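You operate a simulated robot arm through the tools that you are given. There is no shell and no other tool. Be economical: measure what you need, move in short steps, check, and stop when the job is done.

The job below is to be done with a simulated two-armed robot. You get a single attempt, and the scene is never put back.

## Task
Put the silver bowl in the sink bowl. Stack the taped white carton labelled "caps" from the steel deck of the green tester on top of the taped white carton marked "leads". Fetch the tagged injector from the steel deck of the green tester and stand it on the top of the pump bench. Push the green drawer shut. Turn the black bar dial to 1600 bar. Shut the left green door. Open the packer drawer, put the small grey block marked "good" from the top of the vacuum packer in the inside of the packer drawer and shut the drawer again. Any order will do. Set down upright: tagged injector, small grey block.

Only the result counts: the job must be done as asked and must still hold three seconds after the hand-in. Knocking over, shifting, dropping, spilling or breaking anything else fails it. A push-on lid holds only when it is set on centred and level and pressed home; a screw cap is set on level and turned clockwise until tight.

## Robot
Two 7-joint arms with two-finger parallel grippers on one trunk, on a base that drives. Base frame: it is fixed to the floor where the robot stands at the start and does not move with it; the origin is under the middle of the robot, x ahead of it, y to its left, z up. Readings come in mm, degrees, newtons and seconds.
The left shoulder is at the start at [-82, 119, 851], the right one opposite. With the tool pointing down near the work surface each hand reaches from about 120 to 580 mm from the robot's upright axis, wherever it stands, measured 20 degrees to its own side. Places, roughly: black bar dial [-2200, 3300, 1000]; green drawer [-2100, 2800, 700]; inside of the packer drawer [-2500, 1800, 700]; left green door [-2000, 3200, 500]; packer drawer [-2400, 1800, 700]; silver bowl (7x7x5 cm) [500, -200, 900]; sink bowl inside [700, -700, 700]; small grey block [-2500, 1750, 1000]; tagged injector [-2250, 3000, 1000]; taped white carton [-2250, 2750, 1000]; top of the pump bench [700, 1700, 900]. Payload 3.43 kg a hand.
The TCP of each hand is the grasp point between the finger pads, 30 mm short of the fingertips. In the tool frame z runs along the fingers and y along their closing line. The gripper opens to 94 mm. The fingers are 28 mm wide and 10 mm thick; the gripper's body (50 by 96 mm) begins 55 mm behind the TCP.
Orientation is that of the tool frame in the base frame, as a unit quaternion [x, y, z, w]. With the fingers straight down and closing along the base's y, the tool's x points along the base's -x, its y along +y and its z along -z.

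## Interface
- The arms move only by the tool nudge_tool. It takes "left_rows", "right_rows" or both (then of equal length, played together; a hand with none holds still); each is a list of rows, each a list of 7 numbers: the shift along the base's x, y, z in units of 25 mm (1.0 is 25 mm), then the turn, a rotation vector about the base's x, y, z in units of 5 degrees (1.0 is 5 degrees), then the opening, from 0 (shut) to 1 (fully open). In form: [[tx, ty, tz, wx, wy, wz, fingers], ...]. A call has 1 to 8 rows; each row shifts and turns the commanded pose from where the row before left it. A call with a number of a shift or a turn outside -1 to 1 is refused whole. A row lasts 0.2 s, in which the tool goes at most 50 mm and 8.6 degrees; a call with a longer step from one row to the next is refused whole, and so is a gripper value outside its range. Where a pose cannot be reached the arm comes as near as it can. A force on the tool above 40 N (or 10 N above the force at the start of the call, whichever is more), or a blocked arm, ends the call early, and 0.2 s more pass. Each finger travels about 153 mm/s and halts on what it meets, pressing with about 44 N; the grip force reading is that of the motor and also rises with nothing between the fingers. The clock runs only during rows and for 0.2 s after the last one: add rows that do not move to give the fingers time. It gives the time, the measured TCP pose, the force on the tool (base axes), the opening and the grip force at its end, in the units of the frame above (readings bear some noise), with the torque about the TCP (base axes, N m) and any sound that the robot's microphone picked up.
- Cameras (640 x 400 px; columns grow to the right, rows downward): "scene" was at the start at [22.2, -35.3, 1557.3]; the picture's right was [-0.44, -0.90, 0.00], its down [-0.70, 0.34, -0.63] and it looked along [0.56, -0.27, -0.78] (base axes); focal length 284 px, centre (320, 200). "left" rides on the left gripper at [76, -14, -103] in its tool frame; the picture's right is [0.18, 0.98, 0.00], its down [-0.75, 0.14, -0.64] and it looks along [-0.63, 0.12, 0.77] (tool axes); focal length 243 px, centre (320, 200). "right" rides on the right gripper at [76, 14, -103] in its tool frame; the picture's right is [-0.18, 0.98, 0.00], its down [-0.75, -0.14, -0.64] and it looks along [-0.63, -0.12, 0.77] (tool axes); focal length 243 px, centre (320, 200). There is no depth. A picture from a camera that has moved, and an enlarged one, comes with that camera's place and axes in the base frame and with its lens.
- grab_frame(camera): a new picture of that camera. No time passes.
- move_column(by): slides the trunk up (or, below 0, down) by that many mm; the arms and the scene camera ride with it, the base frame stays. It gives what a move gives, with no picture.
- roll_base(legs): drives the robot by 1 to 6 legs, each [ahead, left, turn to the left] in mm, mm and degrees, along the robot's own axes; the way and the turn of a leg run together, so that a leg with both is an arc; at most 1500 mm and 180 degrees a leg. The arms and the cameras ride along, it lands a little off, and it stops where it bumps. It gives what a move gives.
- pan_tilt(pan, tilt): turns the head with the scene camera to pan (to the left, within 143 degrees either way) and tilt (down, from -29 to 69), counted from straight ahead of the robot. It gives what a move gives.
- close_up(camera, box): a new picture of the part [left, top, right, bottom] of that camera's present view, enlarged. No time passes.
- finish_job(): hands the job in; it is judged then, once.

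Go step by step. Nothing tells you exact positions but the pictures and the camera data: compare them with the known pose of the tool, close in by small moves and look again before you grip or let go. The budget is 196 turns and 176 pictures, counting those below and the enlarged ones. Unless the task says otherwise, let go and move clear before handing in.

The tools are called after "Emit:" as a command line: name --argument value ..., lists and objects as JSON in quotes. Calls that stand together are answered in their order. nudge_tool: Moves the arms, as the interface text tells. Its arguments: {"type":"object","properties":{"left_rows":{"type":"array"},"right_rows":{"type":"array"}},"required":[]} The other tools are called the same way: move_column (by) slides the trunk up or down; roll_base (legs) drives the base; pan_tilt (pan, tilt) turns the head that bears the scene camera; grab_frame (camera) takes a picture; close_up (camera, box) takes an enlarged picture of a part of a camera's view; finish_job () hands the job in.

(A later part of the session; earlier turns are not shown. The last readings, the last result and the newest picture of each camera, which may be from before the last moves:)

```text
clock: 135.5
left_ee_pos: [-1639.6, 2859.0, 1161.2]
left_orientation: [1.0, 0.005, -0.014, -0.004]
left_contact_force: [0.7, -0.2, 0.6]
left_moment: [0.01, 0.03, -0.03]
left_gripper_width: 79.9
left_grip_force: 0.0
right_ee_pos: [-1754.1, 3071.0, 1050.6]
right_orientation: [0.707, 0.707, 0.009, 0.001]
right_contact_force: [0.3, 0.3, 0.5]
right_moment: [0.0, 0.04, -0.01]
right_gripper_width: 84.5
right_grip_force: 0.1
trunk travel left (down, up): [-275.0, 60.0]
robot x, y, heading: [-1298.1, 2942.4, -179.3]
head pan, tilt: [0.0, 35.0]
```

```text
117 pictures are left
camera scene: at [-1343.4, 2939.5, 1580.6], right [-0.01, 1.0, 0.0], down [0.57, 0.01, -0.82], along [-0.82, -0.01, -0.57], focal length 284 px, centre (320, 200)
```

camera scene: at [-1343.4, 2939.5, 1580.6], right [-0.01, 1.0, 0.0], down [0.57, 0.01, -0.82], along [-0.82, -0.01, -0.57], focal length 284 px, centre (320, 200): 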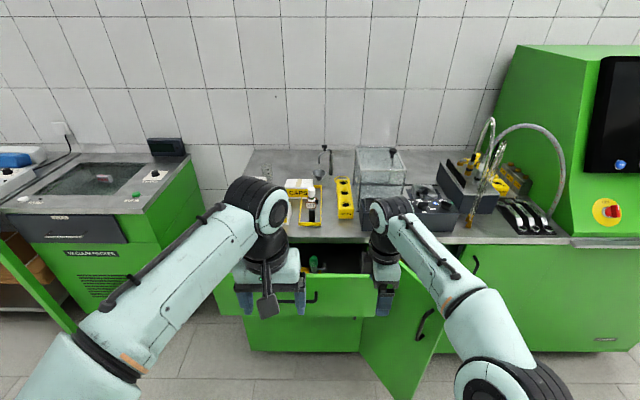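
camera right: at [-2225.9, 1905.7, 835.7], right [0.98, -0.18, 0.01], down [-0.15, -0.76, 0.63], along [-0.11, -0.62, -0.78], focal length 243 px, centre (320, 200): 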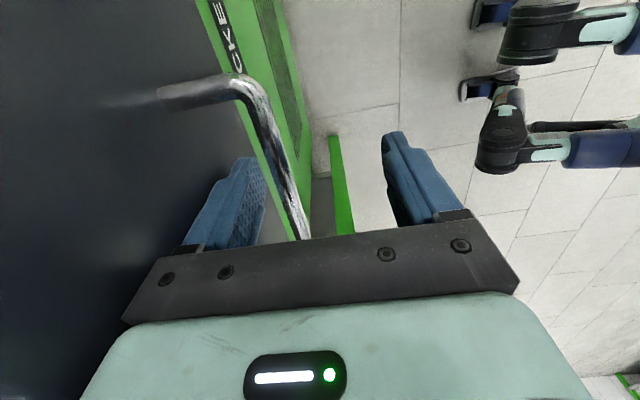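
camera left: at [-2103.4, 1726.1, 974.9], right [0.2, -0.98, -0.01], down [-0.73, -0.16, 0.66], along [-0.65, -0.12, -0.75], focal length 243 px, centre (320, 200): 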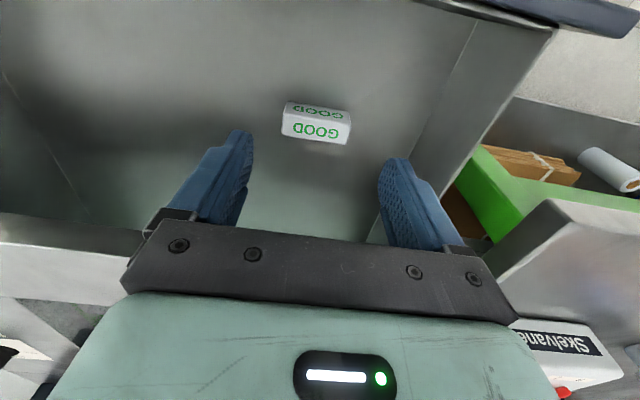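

Spread the arms for a clear view.

Emit:
nudge_tool --left_rows '[[0.5, -1, 0, 0, 0, 0, 1], [0.5, -1, 0, 0, 0, 0, 1], [0.5, -1, 0, 0, 0, 0, 1], [0.5, -1, 0, 0, 0, 0, 1], [0, -1, 0, 0, 0, 0, 1], [0, -1, 0, 0, 0, 0, 1], [0, -1, 0, 0, 0, 0, 1]]' --right_rows '[[1, 1, 0, 0, 0, 0, 1], [1, 1, 0, 0, 0, 0, 1], [1, 1, 0, 0, 0, 0, 1], [1, 1, 0, 0, 0, 0, 1], [1, 1, 0, 0, 0, 0, 1], [1, 1, 0, 0, 0, 0, 1], [0, 1, 0, 0, 0, 0, 1]]'

Emit:
close_up --camera "scene" --box '[200, 100, 440, 250]'

Emit:
close_up --camera "scene" --box '[380, 100, 620, 250]'

Emit:
close_up --camera "scene" --box '[180, 230, 480, 400]'

```text
clock: 137.1
left_ee_pos: [-1591.1, 2685.0, 1162.1]
left_orientation: [1.0, 0.005, -0.013, -0.004]
left_contact_force: [-0.1, 0.1, 0.2]
left_moment: [-0.02, 0.0, 0.02]
left_gripper_width: 94.2
left_grip_force: 0.1
right_ee_pos: [-1607.6, 3244.8, 1052.3]
right_orientation: [0.706, 0.708, 0.009, -0.001]
right_contact_force: [0.1, -1.0, -0.8]
right_moment: [-0.03, -0.03, -0.01]
right_gripper_width: 94.1
right_grip_force: 0.0
trunk travel left (down, up): [-275.0, 60.0]
robot x, y, heading: [-1296.6, 2942.2, -179.5]
head pan, tilt: [0.0, 35.0]
```

```text
2.67 times, centred on (320, 175) of scene
camera zoom: at [-1344.5, 2939.5, 1580.6], right [-0.01, 1.0, 0.0], down [0.57, 0.01, -0.82], along [-0.82, -0.01, -0.57], focal length 757 px, centre (320, 267)
```

zoom: 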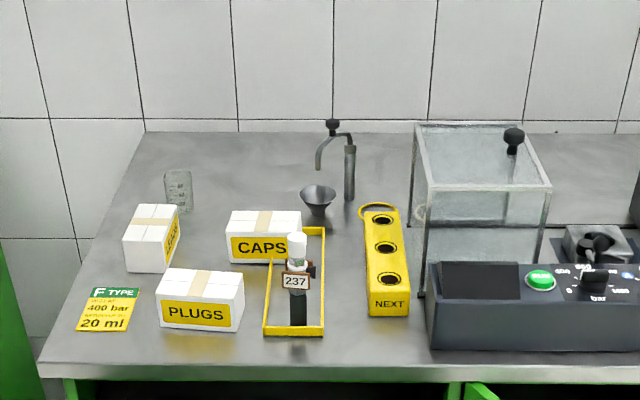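

```text
2.67 times, centred on (500, 175) of scene
camera zoom: at [-1344.5, 2939.5, 1580.6], right [-0.01, 1.0, 0.0], down [0.57, 0.01, -0.82], along [-0.82, -0.01, -0.57], focal length 757 px, centre (-160, 267)
```

zoom: 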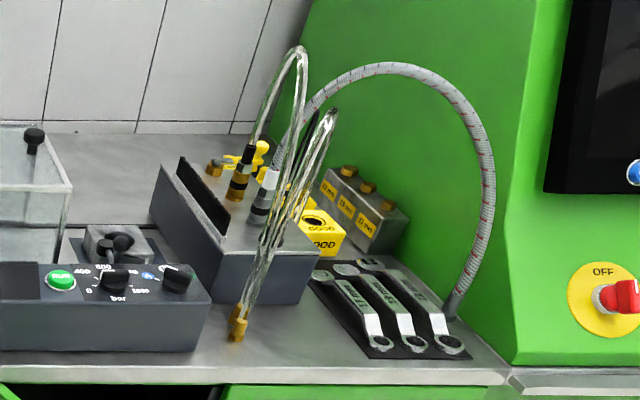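

```text
2.13 times, centred on (330, 315) of scene
camera zoom: at [-1344.5, 2939.5, 1580.6], right [-0.01, 1.0, 0.0], down [0.57, 0.01, -0.82], along [-0.82, -0.01, -0.57], focal length 606 px, centre (299, -45)
```

zoom: 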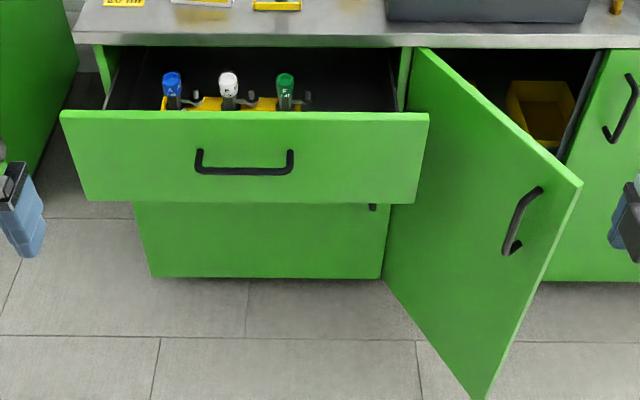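

Drawer handle is about [-1990, 2840, 700] and the left door is open ~56° (hinge near [-2100, 3135], free edge near [-1840, 3310]). I shut both first: approach, lower the trunk, and pitch the hands so that fingertips lead.

Emit:
roll_base --legs '[[180, 0, 0]]'

Emit:
nudge_tool --left_rows '[[0, 0, 0, 0, 1, 0, 0], [0, 0, 0, 0, 1, 0, 0], [0, 0, 0, 0, 1, 0, 0], [0, 0, 0, 0, 1, 0, 0], [0, 0, 0, 0, 1, 0, 0], [0, 0, 0, 0, 1, 0, 0], [0, 0, 0, 0, 0, 0, 0]]' --right_rows '[[0, 0, 0, 0, 1, 0, 0], [0, 0, 0, 0, 1, 0, 0], [0, 0, 0, 0, 1, 0, 0], [0, 0, 0, 0, 1, 0, 0], [0, 0, 0, 0, 1, 0, 0], [0, 0, 0, 0, 1, 0, 0], [0, 0, 0, 0, 1, 0, 0]]'

Emit:
move_column --by -200

Emit:
grab_frame --camera "left"

Emit:
grab_frame --camera "scene"

```text
clock: 138.6
left_ee_pos: [-1770.3, 2683.2, 1160.5]
left_orientation: [1.0, 0.005, -0.012, -0.004]
left_contact_force: [-0.4, -0.3, -0.6]
left_moment: [-0.02, 0.01, 0.03]
left_gripper_width: 94.2
left_grip_force: 0.1
right_ee_pos: [-1785.6, 3242.6, 1051.2]
right_orientation: [0.708, 0.707, 0.008, 0.001]
right_contact_force: [-0.1, 1.0, -0.5]
right_moment: [-0.01, -0.03, 0.0]
right_gripper_width: 94.2
right_grip_force: 0.1
trunk travel left (down, up): [-275.0, 60.0]
robot x, y, heading: [-1479.1, 2939.3, -179.5]
head pan, tilt: [0.0, 35.0]
```

```text
clock: 140.2
left_ee_pos: [-1768.9, 2682.8, 1160.6]
left_orientation: [0.962, 0.004, -0.272, -0.005]
left_contact_force: [0.3, -0.4, 0.6]
left_moment: [0.02, 0.01, 0.01]
left_gripper_width: 0.3
left_grip_force: 33.0
right_ee_pos: [-1785.8, 3243.1, 1051.6]
right_orientation: [0.677, 0.675, -0.204, -0.213]
right_contact_force: [-0.5, 0.2, 0.1]
right_moment: [0.01, 0.03, 0.02]
right_gripper_width: 0.0
right_grip_force: 32.9
trunk travel left (down, up): [-275.0, 60.0]
robot x, y, heading: [-1476.9, 2942.2, -179.5]
head pan, tilt: [0.0, 35.0]
```

```text
clock: 142.4
left_ee_pos: [-1769.5, 2683.4, 962.5]
left_orientation: [0.962, 0.003, -0.273, -0.005]
left_contact_force: [0.5, -0.2, -0.6]
left_moment: [-0.01, 0.04, 0.02]
left_gripper_width: 0.1
left_grip_force: 32.6
right_ee_pos: [-1786.6, 3243.6, 851.3]
right_orientation: [0.677, 0.674, -0.204, -0.213]
right_contact_force: [-1.2, 0.2, -0.2]
right_moment: [0.04, 0.05, 0.0]
right_gripper_width: 0.0
right_grip_force: 33.0
trunk travel left (down, up): [-75.0, 260.0]
robot x, y, heading: [-1480.6, 2938.7, -179.6]
head pan, tilt: [0.0, 35.0]
```

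```text
113 pictures are left
camera left: at [-1653.0, 2696.1, 1008.9], right [0.16, -0.98, -0.11], down [-0.31, -0.15, 0.94], along [-0.94, -0.12, -0.32], focal length 243 px, centre (320, 200)
```

left: 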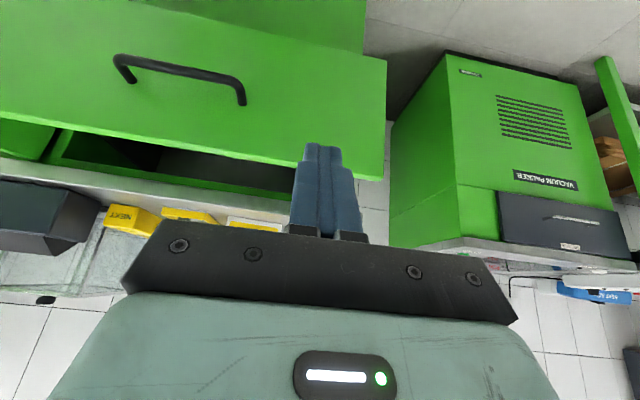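

```text
112 pictures are left
camera scene: at [-1552.5, 2937.3, 1374.6], right [-0.01, 1.0, 0.0], down [0.57, 0.01, -0.82], along [-0.82, -0.01, -0.57], focal length 284 px, centre (320, 200)
```

scene: 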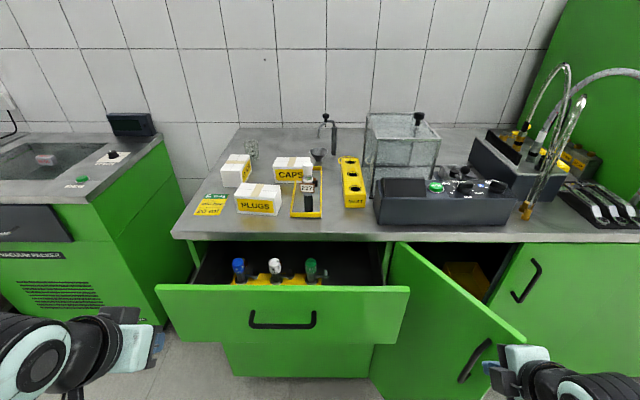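

The drawer's bar is at about [-1911, 2848, 783]. Bring the closed left fingers in front of it.

Emit:
nudge_tool --left_rows '[[0, 0.9, -0.9, 0, 0, 0, 0], [0, 0.9, -0.9, 0, 0, 0, 0], [0, 0.9, -0.9, 0, 0, 0, 0], [-0.5, 0.9, -0.9, 0, 0, 0, 0], [-0.5, 0.9, -0.9, 0, 0, 0, 0], [-0.5, 0.9, -0.9, 0, 0, 0, 0], [-0.6, 0.9, -0.9, 0, 0, 0, 0], [-0.6, 0.3, -0.4, 0, 0, 0, 0]]'

Emit:
grab_frame --camera "left"

Emit:
grab_frame --camera "scene"

```text
clock: 144.2
left_ee_pos: [-1837.9, 2847.4, 790.9]
left_orientation: [0.962, 0.004, -0.272, -0.005]
left_contact_force: [0.3, -1.4, 0.1]
left_moment: [-0.05, -0.01, 0.01]
left_gripper_width: 0.2
left_grip_force: 32.9
right_ee_pos: [-1786.2, 3243.5, 851.8]
right_orientation: [0.677, 0.675, -0.204, -0.213]
right_contact_force: [-0.6, -0.2, 0.3]
right_moment: [0.02, -0.02, -0.04]
right_gripper_width: 0.0
right_grip_force: 33.1
trunk travel left (down, up): [-75.0, 260.0]
robot x, y, heading: [-1476.6, 2943.8, -179.4]
head pan, tilt: [0.0, 35.0]
```

```text
111 pictures are left
camera left: at [-1721.5, 2860.1, 838.9], right [0.16, -0.98, -0.11], down [-0.31, -0.15, 0.94], along [-0.94, -0.12, -0.32], focal length 243 px, centre (320, 200)
```

left: 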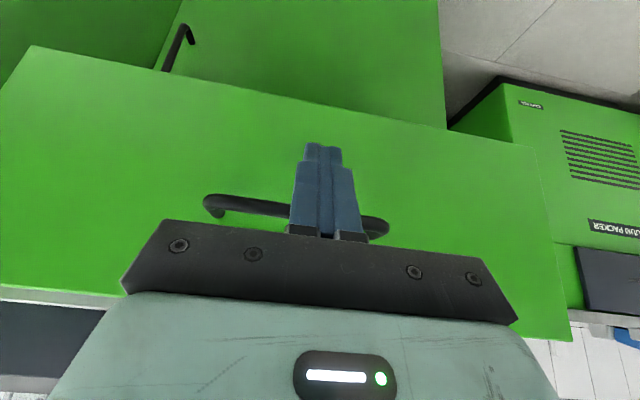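

```text
110 pictures are left
camera scene: at [-1552.9, 2937.3, 1374.5], right [-0.01, 1.0, 0.0], down [0.57, 0.01, -0.82], along [-0.82, -0.01, -0.57], focal length 284 px, centre (320, 200)
```

scene: 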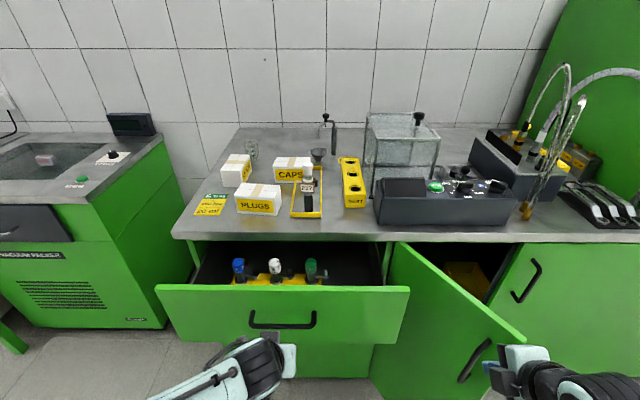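

Lined up with the bar at finger height. Push the drawer in.

Emit:
nudge_tool --left_rows '[[-1, 0, 0, 0, 0, 0, 0], [-0.8, 0, 0, 0, 0, 0, 0], [-0.8, 0, 0, 0, 0, 0, 0], [-0.8, 0, 0, 0, 0, 0, 0], [-0.8, 0, 0, 0, 0, 0, 0], [-0.8, 0, 0, 0, 0, 0, 0], [-0.8, 0, 0, 0, 0, 0, 0], [-0.8, 0, 0, 0, 0, 0, 0]]'

Emit:
grab_frame --camera "scene"

```text
clock: 146.0
left_ee_pos: [-2002.4, 2848.8, 795.9]
left_orientation: [0.962, 0.004, -0.273, -0.005]
left_contact_force: [0.1, -0.5, -0.3]
left_moment: [-0.01, -0.01, 0.0]
left_gripper_width: 0.0
left_grip_force: 33.5
right_ee_pos: [-1787.2, 3244.1, 851.2]
right_orientation: [0.677, 0.674, -0.204, -0.213]
right_contact_force: [0.6, 0.6, 0.9]
right_moment: [-0.02, -0.01, 0.01]
right_gripper_width: 0.0
right_grip_force: 32.7
trunk travel left (down, up): [-75.0, 260.0]
robot x, y, heading: [-1477.0, 2941.3, -179.3]
head pan, tilt: [0.0, 35.0]
```

```text
109 pictures are left
camera scene: at [-1552.9, 2937.3, 1374.5], right [-0.01, 1.0, 0.0], down [0.57, 0.01, -0.82], along [-0.82, -0.01, -0.57], focal length 284 px, centre (320, 200)
```

scene: 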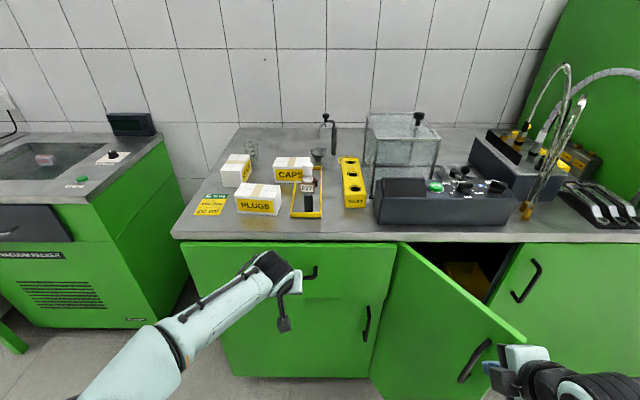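

Emit:
nudge_tool --left_rows '[[-0.4, 0, 0, 0, 0, 0, 0], [-0.4, 0, 0, 0, 0, 0, 0], [-0.4, 0, 0, 0, 0, 0, 0], [-0.4, 0, 0, 0, 0, 0, 0], [-0.4, 0, 0, 0, 0, 0, 0], [-0.4, 0, 0, 0, 0, 0, 0], [-0.4, 0, 0, 0, 0, 0, 0]]'

Emit:
close_up --camera "scene" --box '[160, 200, 400, 350]'

```text
clock: 147.0
left_ee_pos: [-2033.0, 2849.3, 788.0]
left_orientation: [0.966, 0.002, -0.258, -0.004]
left_contact_force: [9.0, 0.3, -1.1]
left_moment: [-0.03, 0.0, 0.0]
left_gripper_width: 0.0
left_grip_force: 32.9
right_ee_pos: [-1786.1, 3243.2, 851.3]
right_orientation: [0.677, 0.674, -0.204, -0.213]
right_contact_force: [-0.7, 0.1, 1.2]
right_moment: [-0.02, -0.01, 0.0]
right_gripper_width: 0.3
right_grip_force: 32.5
trunk travel left (down, up): [-75.0, 260.0]
robot x, y, heading: [-1480.6, 2939.4, -179.2]
head pan, tilt: [0.0, 35.0]
stopped in row 4 (left hand): the force on the tool passed its limit at 60 N (the readings are from after the stop); the commanded pose is now the measured one
```

```text
2.67 times, centred on (280, 275) of scene
camera zoom: at [-1551.6, 2937.2, 1374.5], right [-0.01, 1.0, 0.0], down [0.57, 0.01, -0.82], along [-0.82, -0.01, -0.57], focal length 757 px, centre (427, 0)
```

zoom: 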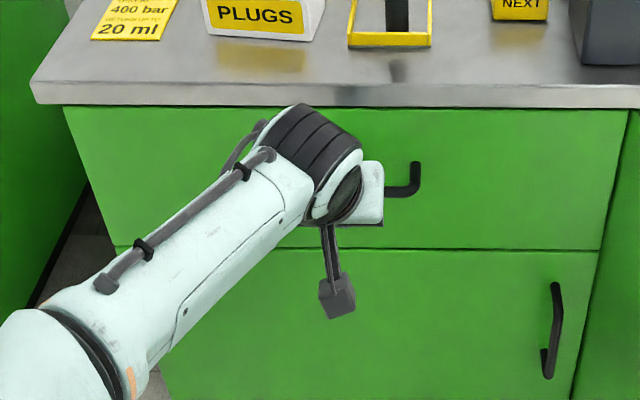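

Drawer is shut. Retract the left hand and reposition for the door.

Emit:
nudge_tool --left_rows '[[1, 0, 0, 0, 0, 0, 0], [1, 0, 0.2, 0, 0, 0, 0], [1, 0, 1, 0, 0, 0, 0], [1, 0, 1, 0, 0, 0, 0], [1, 0, 1, 0, 0, 0, 0], [1, 0, 1, 0, 0, 0, 0], [0.5, -0.5, 1, 0, 0, 0, 0], [0, -0.5, 1, 0, 0, 0, 0]]'

Emit:
roll_base --legs '[[-70, 0, 0], [0, -260, 0]]'

Emit:
grab_frame --camera "scene"

```text
clock: 148.8
left_ee_pos: [-1870.1, 2825.0, 943.5]
left_orientation: [0.966, 0.004, -0.26, -0.003]
left_contact_force: [-0.1, -0.6, -0.1]
left_moment: [0.01, -0.02, -0.01]
left_gripper_width: 0.0
left_grip_force: 32.7
right_ee_pos: [-1786.1, 3243.6, 851.0]
right_orientation: [0.676, 0.675, -0.204, -0.213]
right_contact_force: [0.0, 0.1, 0.2]
right_moment: [0.0, 0.01, 0.0]
right_gripper_width: 0.1
right_grip_force: 33.4
trunk travel left (down, up): [-75.0, 260.0]
robot x, y, heading: [-1477.0, 2942.7, -179.3]
head pan, tilt: [0.0, 35.0]
```

```text
clock: 152.2
left_ee_pos: [-1803.6, 3080.2, 942.6]
left_orientation: [0.966, 0.004, -0.26, -0.004]
left_contact_force: [0.2, 0.3, 0.3]
left_moment: [0.01, 0.02, -0.01]
left_gripper_width: 0.0
left_grip_force: 33.1
right_ee_pos: [-1719.7, 3499.0, 851.4]
right_orientation: [0.676, 0.675, -0.205, -0.212]
right_contact_force: [-0.2, 0.6, 0.9]
right_moment: [-0.03, 0.02, -0.01]
right_gripper_width: 0.1
right_grip_force: 32.9
trunk travel left (down, up): [-75.0, 260.0]
robot x, y, heading: [-1405.9, 3199.3, -179.4]
head pan, tilt: [0.0, 35.0]
```

```text
107 pictures are left
camera scene: at [-1485.0, 3194.0, 1374.5], right [-0.01, 1.0, 0.0], down [0.57, 0.01, -0.82], along [-0.82, -0.01, -0.57], focal length 284 px, centre (320, 200)
```

scene: 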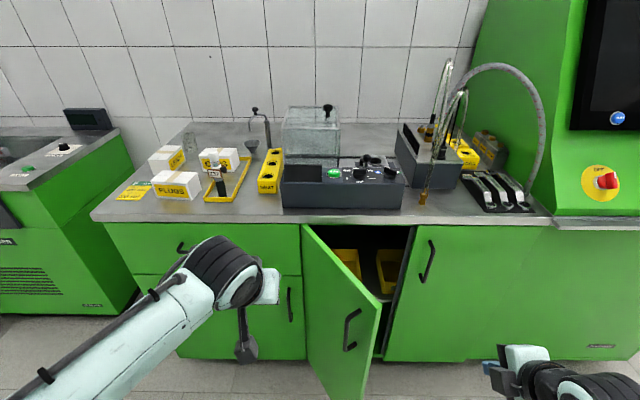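

Move the right hand across in front of the door's free edge to its outer side.

Emit:
nudge_tool --right_rows '[[0, -1, 0, 0, 1, 0, 0], [0, -1, 0, 0, 1, 0, 0], [0, -1, 0, 0, 0, 0, 0], [0, -1, 0, 0, 0, 0, 0], [0, -1, 0, 0, 0, 0, 0], [0, -1, -0.4, 0, 0, 0, 0], [0, -1, -0.4, 0, 0, 0, 0], [0, -1, -0.4, 0, 0, 0, 0]]'

Emit:
nudge_tool --right_rows '[[0, -1, 0, 0, 0, 0, 0], [-1, -0.4, 0, 0, 0, 0, 0], [-1, 0, 0, 0, 0, 0, 0]]'

Emit:
grab_frame --camera "scene"

Emit:
grab_frame --camera "right"

```text
clock: 154.0
left_ee_pos: [-1803.2, 3079.4, 942.3]
left_orientation: [0.966, 0.005, -0.26, -0.004]
left_contact_force: [0.2, 0.7, 0.9]
left_moment: [-0.01, 0.0, -0.03]
left_gripper_width: 0.1
left_grip_force: 32.7
right_ee_pos: [-1719.2, 3298.6, 823.1]
right_orientation: [0.655, 0.655, -0.263, -0.271]
right_contact_force: [1.0, -0.1, 0.7]
right_moment: [0.0, -0.01, 0.01]
right_gripper_width: 0.0
right_grip_force: 33.3
trunk travel left (down, up): [-75.0, 260.0]
robot x, y, heading: [-1411.7, 3197.5, -179.2]
head pan, tilt: [0.0, 35.0]
```

```text
clock: 154.8
left_ee_pos: [-1802.5, 3080.9, 943.5]
left_orientation: [0.966, 0.006, -0.26, -0.003]
left_contact_force: [-0.4, 1.0, 0.2]
left_moment: [-0.01, 0.02, 0.04]
left_gripper_width: 0.0
left_grip_force: 32.4
right_ee_pos: [-1770.0, 3264.1, 824.1]
right_orientation: [0.656, 0.655, -0.262, -0.27]
right_contact_force: [-0.1, 0.1, 0.5]
right_moment: [0.0, 0.0, 0.02]
right_gripper_width: 0.0
right_grip_force: 33.0
trunk travel left (down, up): [-75.0, 260.0]
robot x, y, heading: [-1406.4, 3199.2, -179.1]
head pan, tilt: [0.0, 35.0]
```

```text
106 pictures are left
camera scene: at [-1485.3, 3193.8, 1374.5], right [-0.01, 1.0, 0.0], down [0.57, 0.01, -0.82], along [-0.82, -0.01, -0.57], focal length 284 px, centre (320, 200)
```

scene: 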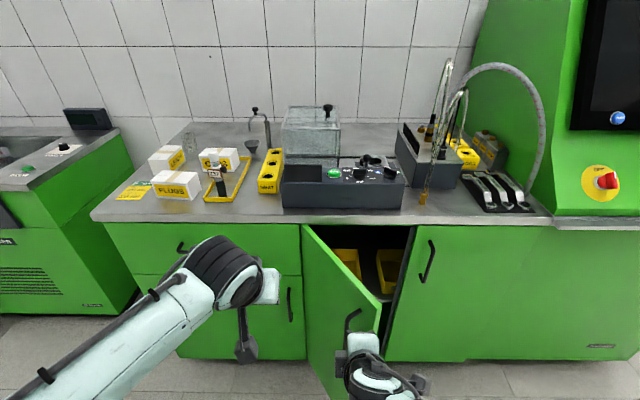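

```text
105 pictures are left
camera right: at [-1687.3, 3340.5, 885.4], right [0.7, -0.18, -0.69], down [0.34, -0.76, 0.55], along [-0.62, -0.62, -0.47], focal length 243 px, centre (320, 200)
```

right: 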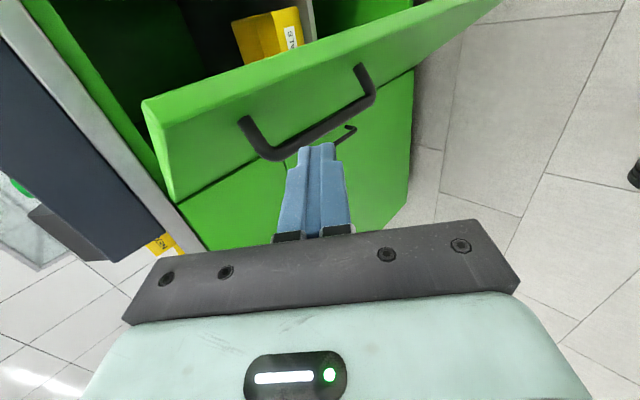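

The fingers are at the outer face. Push along the door's arc.

Emit:
nudge_tool --right_rows '[[-1, 0.3, 0, 0, 0, 0, 0], [-1, 0.3, 0, 0, 0, 0, 0], [-1, 0.4, 0, 0, 0, 0, 0], [-1, 0.5, 0, 0, 0, 0, 0], [-0.9, 0.6, 0, 0, 0, 0, 0], [-0.9, 0.6, 0, 0, 0, 0, 0], [-0.9, 0.6, 0, 0, 0, 0, 0], [-0.9, 0.5, 0, 0, 0, 0, 0]]'

Emit:
grab_frame --camera "scene"

Emit:
grab_frame --camera "right"

```text
clock: 155.5
left_ee_pos: [-1803.9, 3080.8, 941.4]
left_orientation: [0.966, 0.006, -0.26, -0.004]
left_contact_force: [-0.1, -0.4, -1.1]
left_moment: [-0.01, -0.01, -0.03]
left_gripper_width: 0.2
left_grip_force: 32.7
right_ee_pos: [-1823.5, 3282.1, 821.1]
right_orientation: [0.658, 0.654, -0.256, -0.272]
right_contact_force: [0.7, 0.2, 0.3]
right_moment: [-0.02, -0.03, -0.02]
right_gripper_width: 0.0
right_grip_force: 32.5
trunk travel left (down, up): [-75.0, 260.0]
robot x, y, heading: [-1409.4, 3194.9, -179.3]
head pan, tilt: [0.0, 35.0]
stopped in row 3 (right hand): the force on the tool passed its limit at 44 N (the readings are from after the stop); the commanded pose is now the measured one
```

```text
104 pictures are left
camera scene: at [-1485.9, 3193.6, 1374.4], right [-0.01, 1.0, 0.0], down [0.57, 0.01, -0.82], along [-0.82, -0.01, -0.57], focal length 284 px, centre (320, 200)
```

scene: 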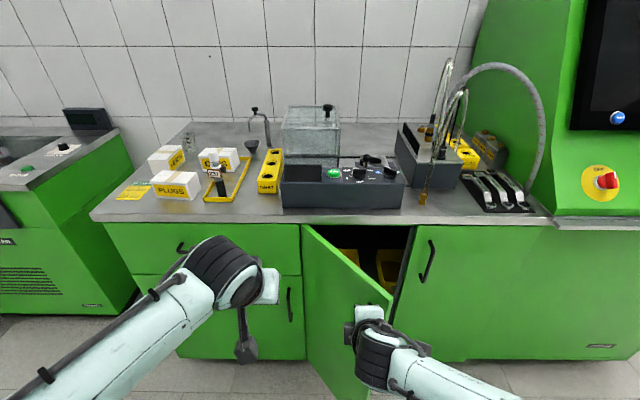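

```text
103 pictures are left
camera right: at [-1740.7, 3357.6, 885.0], right [0.71, -0.18, -0.69], down [0.33, -0.77, 0.55], along [-0.63, -0.61, -0.48], focal length 243 px, centre (320, 200)
```

right: 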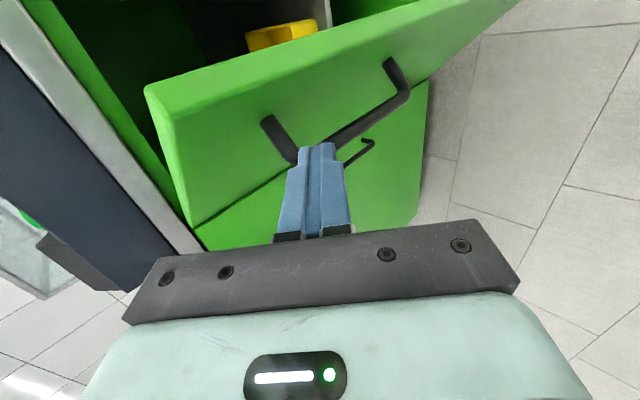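

The door moves; push on with gentler steps.

Emit:
nudge_tool --right_rows '[[-0.4, 0.25, 0, 0, 0, 0, 0], [-0.4, 0.25, 0, 0, 0, 0, 0], [-0.4, 0.25, 0, 0, 0, 0, 0], [-0.5, 0.3, 0, 0, 0, 0, 0], [-0.5, 0.3, 0, 0, 0, 0, 0], [-0.5, 0.3, 0, 0, 0, 0, 0], [-0.5, 0.3, 0, 0, 0, 0, 0], [-0.5, 0.3, 0, 0, 0, 0, 0]]'

Emit:
nudge_tool --right_rows '[[-0.5, 0.3, 0, 0, 0, 0, 0], [-0.5, 0.3, 0, 0, 0, 0, 0], [-0.5, 0.25, 0, 0, 0, 0, 0], [-0.5, 0.25, 0, 0, 0, 0, 0], [-0.5, 0.2, 0, 0, 0, 0, 0], [-0.5, 0.2, 0, 0, 0, 0, 0], [-0.5, 0.15, 0, 0, 0, 0, 0], [-0.5, 0.1, 0, 0, 0, 0, 0]]'

Emit:
grab_frame --camera "scene"

```text
clock: 157.3
left_ee_pos: [-1805.3, 3080.6, 941.8]
left_orientation: [0.966, 0.005, -0.259, -0.003]
left_contact_force: [0.3, 0.8, 0.0]
left_moment: [-0.01, -0.02, 0.01]
left_gripper_width: 0.2
left_grip_force: 33.1
right_ee_pos: [-1916.2, 3336.4, 820.6]
right_orientation: [0.657, 0.654, -0.258, -0.273]
right_contact_force: [0.6, 0.9, -0.2]
right_moment: [-0.04, 0.02, 0.0]
right_gripper_width: 0.0
right_grip_force: 33.3
trunk travel left (down, up): [-75.0, 260.0]
robot x, y, heading: [-1412.0, 3200.0, -179.3]
head pan, tilt: [0.0, 35.0]
```

```text
clock: 159.1
left_ee_pos: [-1804.6, 3080.0, 942.3]
left_orientation: [0.966, 0.004, -0.259, -0.003]
left_contact_force: [0.2, -0.2, 0.0]
left_moment: [-0.01, -0.02, 0.03]
left_gripper_width: 0.0
left_grip_force: 32.9
right_ee_pos: [-2016.0, 3380.7, 821.1]
right_orientation: [0.658, 0.654, -0.257, -0.272]
right_contact_force: [0.3, -0.8, -0.3]
right_moment: [-0.01, -0.01, -0.01]
right_gripper_width: 0.1
right_grip_force: 32.9
trunk travel left (down, up): [-75.0, 260.0]
robot x, y, heading: [-1409.2, 3192.5, -179.4]
head pan, tilt: [0.0, 35.0]
```

```text
102 pictures are left
camera scene: at [-1485.1, 3193.8, 1374.5], right [-0.01, 1.0, 0.0], down [0.57, 0.01, -0.82], along [-0.82, -0.01, -0.57], focal length 284 px, centre (320, 200)
```

scene: 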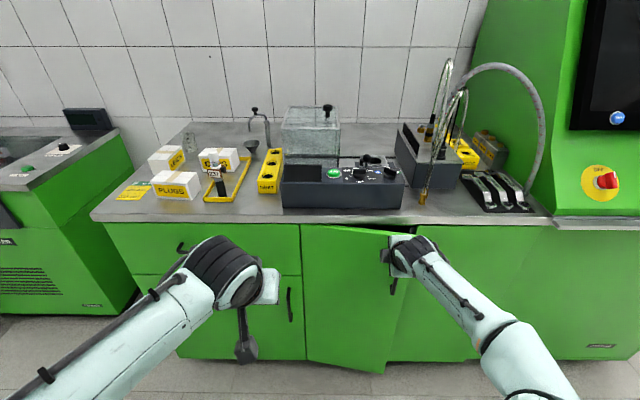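

Nearly shut; finish the last part.

Emit:
nudge_tool --right_rows '[[-0.5, 0.05, 0, 0, 0, 0, 0], [-0.5, 0, 0, 0, 0, 0, 0], [-0.4, 0, 0, 0, 0, 0, 0], [-0.4, 0, 0, 0, 0, 0, 0], [-0.3, 0, 0, 0, 0, 0, 0], [-0.3, 0, 0, 0, 0, 0, 0], [-0.3, 0, 0, 0, 0, 0, 0], [-0.3, 0, 0, 0, 0, 0, 0]]'

Emit:
close_up --camera "scene" --box '[260, 200, 500, 350]'

```text
clock: 160.4
left_ee_pos: [-1801.1, 3080.2, 944.6]
left_orientation: [0.965, 0.004, -0.262, -0.004]
left_contact_force: [0.2, 0.3, -0.3]
left_moment: [0.03, 0.0, -0.02]
left_gripper_width: 0.0
left_grip_force: 33.0
right_ee_pos: [-2062.2, 3384.0, 822.6]
right_orientation: [0.661, 0.655, -0.252, -0.267]
right_contact_force: [23.8, 1.4, 6.7]
right_moment: [-0.07, -0.21, 0.29]
right_gripper_width: 0.0
right_grip_force: 33.7
trunk travel left (down, up): [-75.0, 260.0]
robot x, y, heading: [-1409.3, 3198.4, -179.4]
head pan, tilt: [0.0, 35.0]
stopped in row 6 (right hand): the force on the tool passed its limit at 49 N (the readings are from after the stop); the commanded pose is now the measured one
```

```text
2.67 times, centred on (380, 275) of scene
camera zoom: at [-1480.7, 3193.7, 1374.8], right [-0.01, 1.0, 0.0], down [0.57, 0.01, -0.82], along [-0.82, -0.01, -0.57], focal length 757 px, centre (160, 0)
```

zoom: 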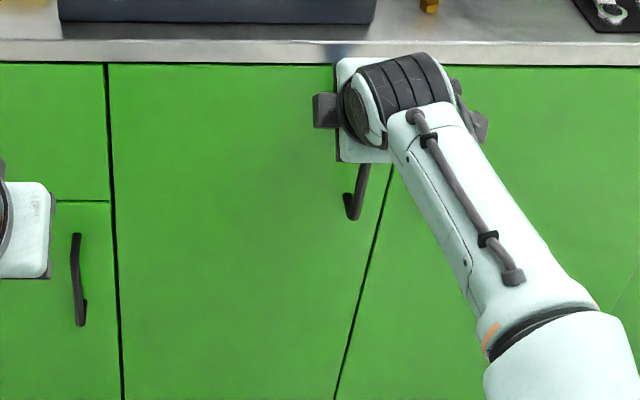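

The door is shut. Withdraw and level both hands, raise the trunk, and look at the deck.

Emit:
nudge_tool --right_rows '[[1, 0, 0, 0, 0, 0, 0], [1, 0, 0, 0, 0, 0, 0], [1, 0, 0, 0, 0, 0, 0], [1, 0, 0, 0, -1, 0, 0], [1, 0, 0, 0, -1, 0, 0], [1, 0, 0, 0, -1, 0, 0], [0, 0, 0.5, 0, -1, 0, 0], [0, 0, 0.5, 0, -1, 0, 0]]' --left_rows '[[0.5, 0, 0, 0, -1, 0, 1], [0.5, 0, 0, 0, -1, 0, 1], [0.5, 0, 0, 0, -1, 0, 1], [0.5, 0, 0, 0, -1, 0, 1], [0.5, 0, 0, 0, -1, 0, 1], [0.5, 0, 0, 0, -1, 0, 1], [0, 0, 0, 0, 0, 0, 1], [0, 0, 0, 0, 0, 0, 1]]'

Emit:
nudge_tool --right_rows '[[0, 0, 0, 0, -1, 0, 1], [0, 0, 0, 0, -1, 0, 1], [0, 0, 0, 0, -1, 0, 1], [0, 0, 0, 0, -0.9, 0, 1]]'

Emit:
move_column --by 220

Emit:
grab_frame --camera "scene"

```text
clock: 162.2
left_ee_pos: [-1728.0, 3081.5, 941.9]
left_orientation: [1.0, 0.005, -0.001, -0.003]
left_contact_force: [0.2, 0.9, 1.1]
left_moment: [0.0, -0.03, -0.01]
left_gripper_width: 94.0
left_grip_force: 0.0
right_ee_pos: [-1913.3, 3384.1, 844.6]
right_orientation: [0.699, 0.698, -0.102, -0.119]
right_contact_force: [0.0, 0.2, 0.2]
right_moment: [-0.01, 0.0, -0.03]
right_gripper_width: 0.0
right_grip_force: 32.6
trunk travel left (down, up): [-75.0, 260.0]
robot x, y, heading: [-1410.1, 3198.6, -179.3]
head pan, tilt: [0.0, 35.0]
```

```text
clock: 163.2
left_ee_pos: [-1728.5, 3081.7, 942.0]
left_orientation: [1.0, 0.005, -0.002, -0.001]
left_contact_force: [0.2, 0.0, 0.1]
left_moment: [0.03, 0.01, -0.02]
left_gripper_width: 93.9
left_grip_force: 0.1
right_ee_pos: [-1908.6, 3383.9, 843.3]
right_orientation: [0.706, 0.708, 0.003, -0.013]
right_contact_force: [0.4, 0.2, 0.2]
right_moment: [0.02, 0.02, 0.0]
right_gripper_width: 94.0
right_grip_force: 0.1
right hand out of reach, approached as far as the arm can: row 4
trunk travel left (down, up): [-75.0, 260.0]
robot x, y, heading: [-1409.6, 3195.0, -179.2]
head pan, tilt: [0.0, 35.0]
```

```text
clock: 165.5
left_ee_pos: [-1728.0, 3081.2, 1163.0]
left_orientation: [1.0, 0.005, -0.001, -0.003]
left_contact_force: [1.1, 0.1, -0.2]
left_moment: [-0.02, 0.0, -0.03]
left_gripper_width: 93.9
left_grip_force: 0.0
right_ee_pos: [-1906.8, 3382.9, 1061.8]
right_orientation: [0.706, 0.708, 0.017, 0.0]
right_contact_force: [1.0, 1.0, 0.2]
right_moment: [0.0, -0.01, 0.0]
right_gripper_width: 94.2
right_grip_force: 0.1
trunk travel left (down, up): [-295.0, 40.0]
robot x, y, heading: [-1407.6, 3198.6, -179.1]
head pan, tilt: [0.0, 35.0]
```

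```text
100 pictures are left
camera scene: at [-1453.8, 3194.3, 1602.8], right [-0.01, 1.0, 0.0], down [0.57, 0.01, -0.82], along [-0.82, -0.01, -0.57], focal length 284 px, centre (320, 200)
```

scene: 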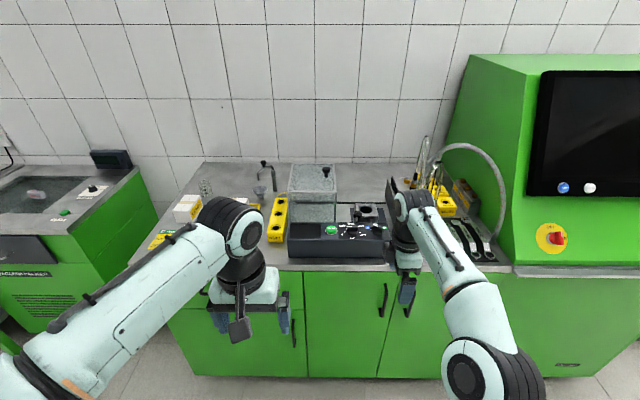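

Emit:
close_up --camera "scene" --box '[280, 195, 400, 270]'

Emit:
grab_frame --camera "right"

Emit:
grab_frame --camera "left"

```text
5.33 times, centred on (340, 232) of scene
camera zoom: at [-1453.8, 3194.3, 1602.8], right [-0.01, 1.0, 0.0], down [0.57, 0.01, -0.82], along [-0.82, -0.01, -0.57], focal length 1514 px, centre (213, 27)
```

zoom: 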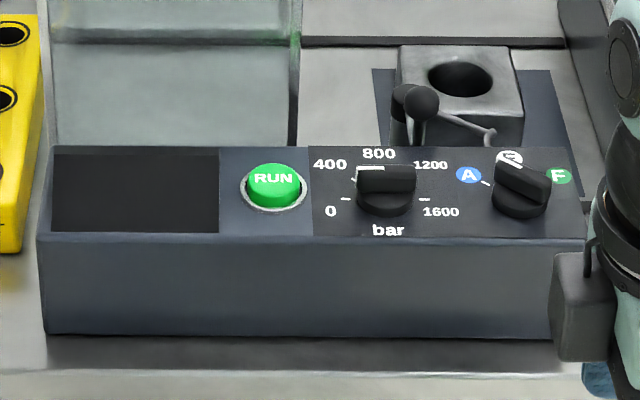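

```text
98 pictures are left
camera right: at [-1895.8, 3458.1, 1165.2], right [0.98, -0.18, 0.02], down [-0.16, -0.77, 0.62], along [-0.1, -0.61, -0.78], focal length 243 px, centre (320, 200)
```

right: 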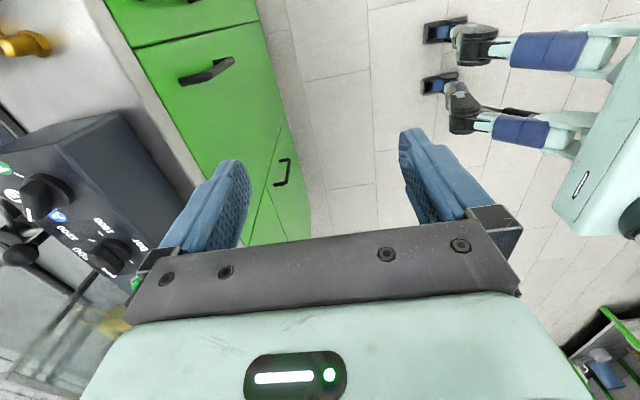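

```text
97 pictures are left
camera left: at [-1653.2, 3094.0, 1264.3], right [0.19, -0.98, 0.0], down [-0.75, -0.15, 0.64], along [-0.63, -0.12, -0.77], focal length 243 px, centre (320, 200)
```

left: 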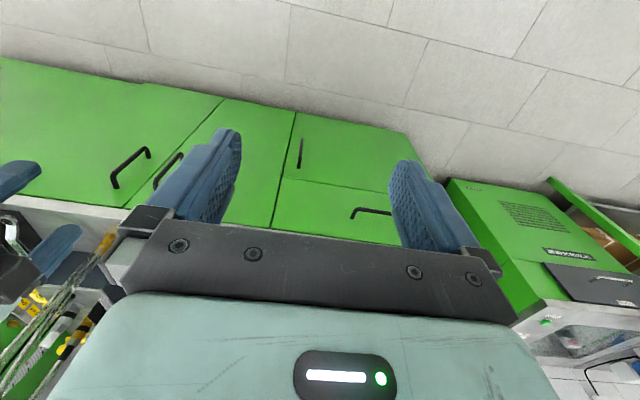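

The dial sits at about [-2160, 3291, 993], its pointer now towards the 0 mark (left); 1600 is 180° clockwise. The right hand's closing line already lies across the bar. Move closer.

Emit:
roll_base --legs '[[0, 75, 0], [200, 0, 0]]'

Emit:
grab_frame --camera "right"

Emit:
close_up --camera "scene" --box '[280, 195, 440, 295]'

```text
clock: 168.0
left_ee_pos: [-1929.0, 3004.2, 1162.1]
left_orientation: [1.0, 0.006, -0.002, -0.002]
left_contact_force: [-0.8, -0.1, 0.4]
left_moment: [0.01, -0.02, 0.04]
left_gripper_width: 94.0
left_grip_force: 0.0
right_ee_pos: [-2109.6, 3306.1, 1061.6]
right_orientation: [0.706, 0.708, 0.017, 0.001]
right_contact_force: [0.2, 0.3, 0.2]
right_moment: [-0.01, -0.01, -0.02]
right_gripper_width: 94.2
right_grip_force: 0.1
trunk travel left (down, up): [-295.0, 40.0]
robot x, y, heading: [-1610.7, 3122.3, -179.4]
head pan, tilt: [0.0, 35.0]
```

```text
96 pictures are left
camera right: at [-2097.9, 3381.5, 1165.3], right [0.98, -0.18, 0.02], down [-0.15, -0.77, 0.62], along [-0.1, -0.61, -0.78], focal length 243 px, centre (320, 200)
```

right: 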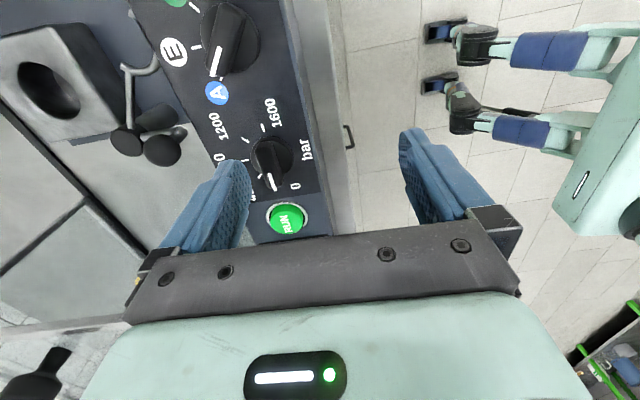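

```text
4.00 times, centred on (360, 245) of scene
camera zoom: at [-1656.0, 3118.1, 1602.8], right [-0.01, 1.0, 0.0], down [0.57, 0.01, -0.82], along [-0.82, -0.01, -0.57], focal length 1136 px, centre (160, 20)
```

zoom: 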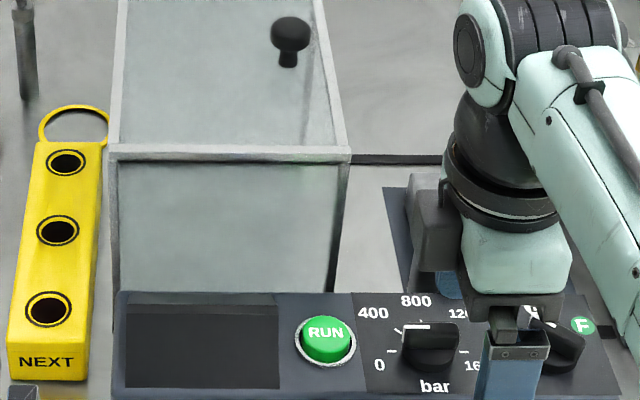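

Emit:
close_up --camera "right" --box '[180, 80, 340, 240]'

Emit:
close_up --camera "scene" --box '[360, 255, 410, 300]'

```text
2.50 times, centred on (260, 160) of right
camera zoom: at [-2097.9, 3381.5, 1165.3], right [0.98, -0.18, 0.02], down [-0.15, -0.77, 0.62], along [-0.1, -0.61, -0.78], focal length 606 px, centre (470, 300)
```

zoom: 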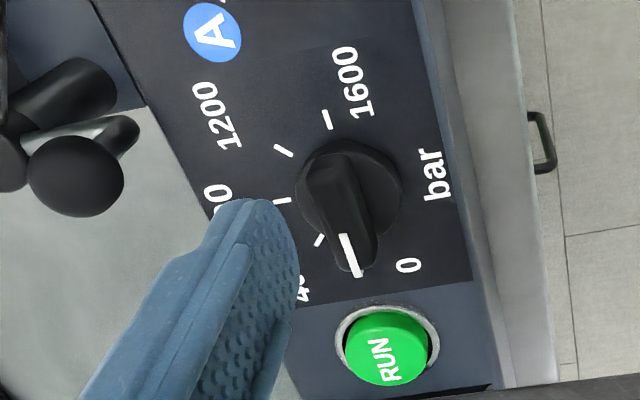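

```text
8.89 times, centred on (385, 278) of scene
camera zoom: at [-1656.0, 3118.1, 1602.8], right [-0.01, 1.0, 0.0], down [0.57, 0.01, -0.82], along [-0.82, -0.01, -0.57], focal length 2524 px, centre (-258, -489)
```

zoom: 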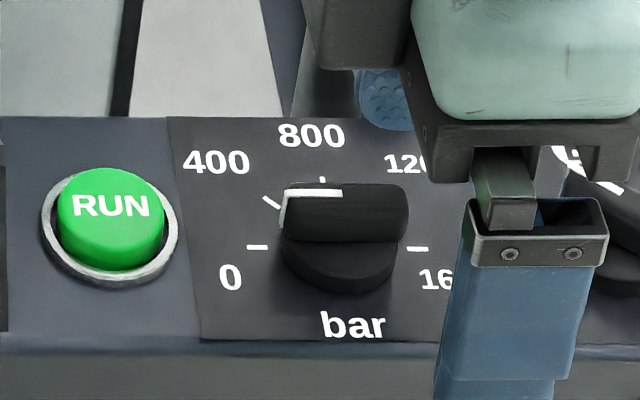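

The dial is at about [-2152, 3292], panel z≈987, pointer at 0. Move a bit closer, centre above the dial and check.

Emit:
roll_base --legs '[[50, 0, 0]]'

Emit:
nudge_tool --right_rows '[[0.3, -0.57, 0, -0.28, 0.28, 0, 0.5], [0, 0, 0, 0, 0, 0, 0.5], [0, 0, 0, 0, 0, 0, 0.5]]'

Emit:
grab_frame --camera "right"

Emit:
close_up --camera "scene" --box '[320, 230, 440, 310]'

```text
clock: 168.9
left_ee_pos: [-1979.1, 3004.2, 1162.9]
left_orientation: [1.0, 0.005, -0.001, -0.002]
left_contact_force: [0.7, 0.9, 0.2]
left_moment: [-0.03, -0.01, -0.01]
left_gripper_width: 93.8
left_grip_force: 0.1
right_ee_pos: [-2157.2, 3305.1, 1061.2]
right_orientation: [0.706, 0.708, 0.016, 0.001]
right_contact_force: [-0.6, -1.0, -0.3]
right_moment: [-0.03, -0.02, -0.05]
right_gripper_width: 94.0
right_grip_force: 0.0
trunk travel left (down, up): [-295.0, 40.0]
robot x, y, heading: [-1662.9, 3123.5, -179.4]
head pan, tilt: [0.0, 35.0]
```

```text
clock: 169.8
left_ee_pos: [-1979.0, 3005.0, 1162.2]
left_orientation: [1.0, 0.005, -0.002, -0.003]
left_contact_force: [-0.4, 0.0, 0.3]
left_moment: [0.0, 0.03, -0.06]
left_gripper_width: 93.7
left_grip_force: 0.1
right_ee_pos: [-2149.1, 3291.0, 1062.5]
right_orientation: [0.706, 0.708, -0.001, -0.001]
right_contact_force: [-0.4, -0.7, 1.0]
right_moment: [0.03, 0.01, -0.04]
right_gripper_width: 47.2
right_grip_force: 0.1
trunk travel left (down, up): [-295.0, 40.0]
robot x, y, heading: [-1661.1, 3117.6, -179.3]
head pan, tilt: [0.0, 35.0]
```

```text
92 pictures are left
camera right: at [-2135.6, 3369.7, 1163.7], right [0.98, -0.18, 0.0], down [-0.14, -0.75, 0.64], along [-0.12, -0.63, -0.77], focal length 243 px, centre (320, 200)
```

right: 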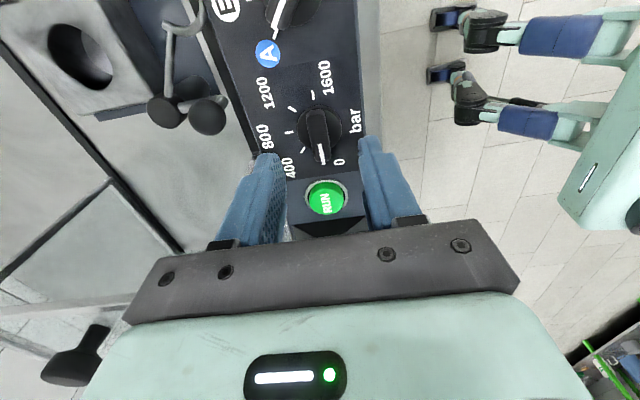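

```text
5.00 times, centred on (380, 270) of scene
camera zoom: at [-1703.7, 3117.5, 1602.9], right [-0.01, 1.0, 0.0], down [0.57, 0.01, -0.82], along [-0.82, -0.01, -0.57], focal length 1420 px, centre (20, -150)
```

zoom: 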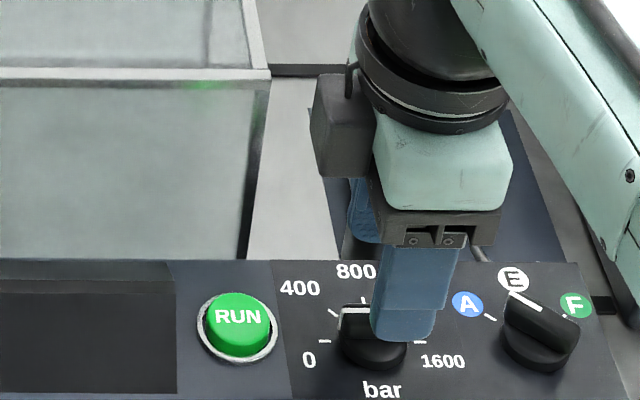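

Fine centring and descend around the bar.

Emit:
nudge_tool --right_rows '[[-0.1, 0.08, -0.4, 0, 0, 0, 0.5], [0, 0, -0.4, 0, 0, 0, 0.5], [0, 0, -0.3, 0, 0, 0, 0.5], [0, 0, 0, 0, 0, 0, 0.5]]'

Emit:
close_up --camera "right" --box '[200, 60, 440, 260]'

Emit:
close_up --camera "scene" --box '[360, 255, 420, 300]'

```text
clock: 170.8
left_ee_pos: [-1977.8, 3004.0, 1162.0]
left_orientation: [1.0, 0.005, -0.001, -0.003]
left_contact_force: [0.4, -0.1, 0.6]
left_moment: [-0.03, -0.03, -0.04]
left_gripper_width: 93.9
left_grip_force: 0.1
right_ee_pos: [-2151.4, 3293.2, 1034.3]
right_orientation: [0.707, 0.708, 0.0, -0.001]
right_contact_force: [-0.3, 0.0, 0.8]
right_moment: [0.01, -0.01, -0.04]
right_gripper_width: 46.8
right_grip_force: 0.1
trunk travel left (down, up): [-295.0, 40.0]
robot x, y, heading: [-1656.8, 3118.5, -179.2]
head pan, tilt: [0.0, 35.0]
```

```text
2.00 times, centred on (320, 160) of right
camera zoom: at [-2138.2, 3371.5, 1136.0], right [0.98, -0.18, 0.0], down [-0.14, -0.75, 0.64], along [-0.12, -0.63, -0.77], focal length 485 px, centre (320, 280)
```

zoom: 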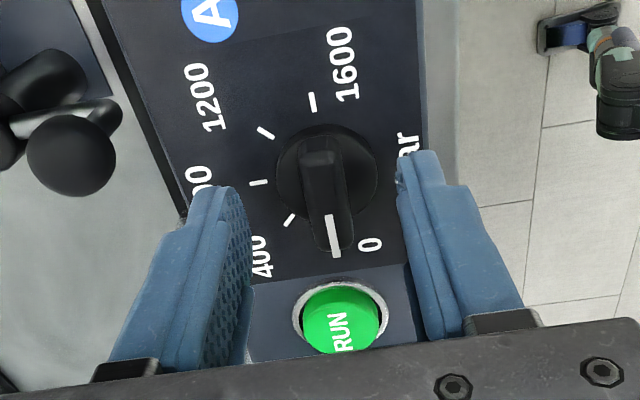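

```text
8.89 times, centred on (390, 278) of scene
camera zoom: at [-1704.1, 3117.5, 1602.9], right [-0.01, 1.0, 0.0], down [0.57, 0.01, -0.82], along [-0.82, -0.01, -0.57], focal length 2524 px, centre (-302, -489)
```

zoom: 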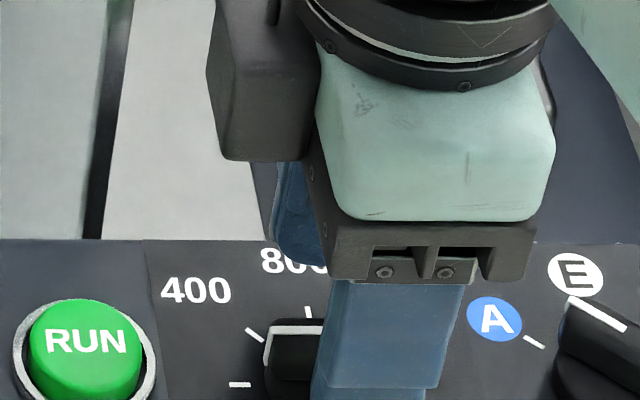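

Well centred. Descend a little more and grip.

Emit:
nudge_tool --right_rows '[[0, 0, -0.2, 0, 0, 0, 0.5], [0, 0, -0.2, 0, 0, 0, 0.5], [0, 0, 0, 0, 0, 0, 0.5]]'

Emit:
nudge_tool --right_rows '[[0, 0, 0, 0, 0, 0, 0.3], [0, 0, 0, 0, 0, 0, 0.1], [0, 0, 0, 0, 0, 0, 0], [0, 0, 0, 0, 0, 0, 0]]'

Emit:
close_up --camera "right" --box '[200, 60, 440, 260]'

```text
clock: 171.6
left_ee_pos: [-1977.8, 3004.0, 1163.8]
left_orientation: [1.0, 0.006, -0.001, -0.003]
left_contact_force: [-0.5, 0.0, 0.2]
left_moment: [0.01, 0.01, 0.04]
left_gripper_width: 93.9
left_grip_force: 0.0
right_ee_pos: [-2153.0, 3294.0, 1024.4]
right_orientation: [0.706, 0.708, -0.002, 0.001]
right_contact_force: [1.0, -0.3, 0.0]
right_moment: [-0.02, 0.02, 0.03]
right_gripper_width: 47.1
right_grip_force: 0.0
trunk travel left (down, up): [-295.0, 40.0]
robot x, y, heading: [-1655.9, 3120.9, -179.4]
head pan, tilt: [0.0, 35.0]
```

```text
clock: 172.6
left_ee_pos: [-1975.4, 3004.8, 1163.9]
left_orientation: [1.0, 0.006, -0.002, -0.003]
left_contact_force: [0.2, -1.1, -0.1]
left_moment: [0.01, 0.02, 0.0]
left_gripper_width: 94.1
left_grip_force: 0.1
right_ee_pos: [-2150.7, 3293.7, 1024.7]
right_orientation: [0.706, 0.708, 0.0, 0.001]
right_contact_force: [18.2, 0.5, -5.1]
right_moment: [-0.16, -0.34, -0.07]
right_gripper_width: 12.7
right_grip_force: 45.3
trunk travel left (down, up): [-295.0, 40.0]
robot x, y, heading: [-1657.2, 3118.1, -179.4]
head pan, tilt: [0.0, 35.0]
```

```text
2.00 times, centred on (320, 160) of right
camera zoom: at [-2136.6, 3371.7, 1126.0], right [0.98, -0.18, 0.0], down [-0.14, -0.75, 0.64], along [-0.12, -0.63, -0.77], focal length 485 px, centre (320, 280)
```

zoom: 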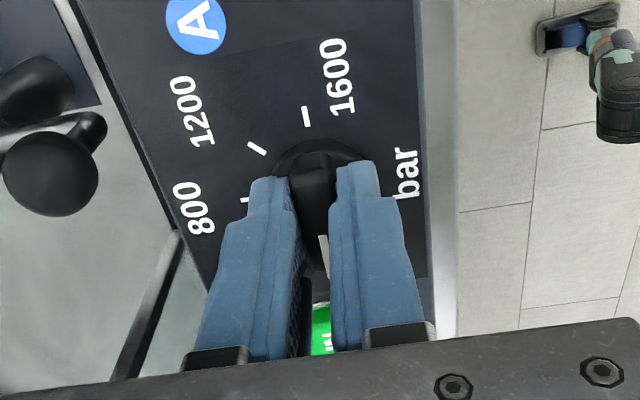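

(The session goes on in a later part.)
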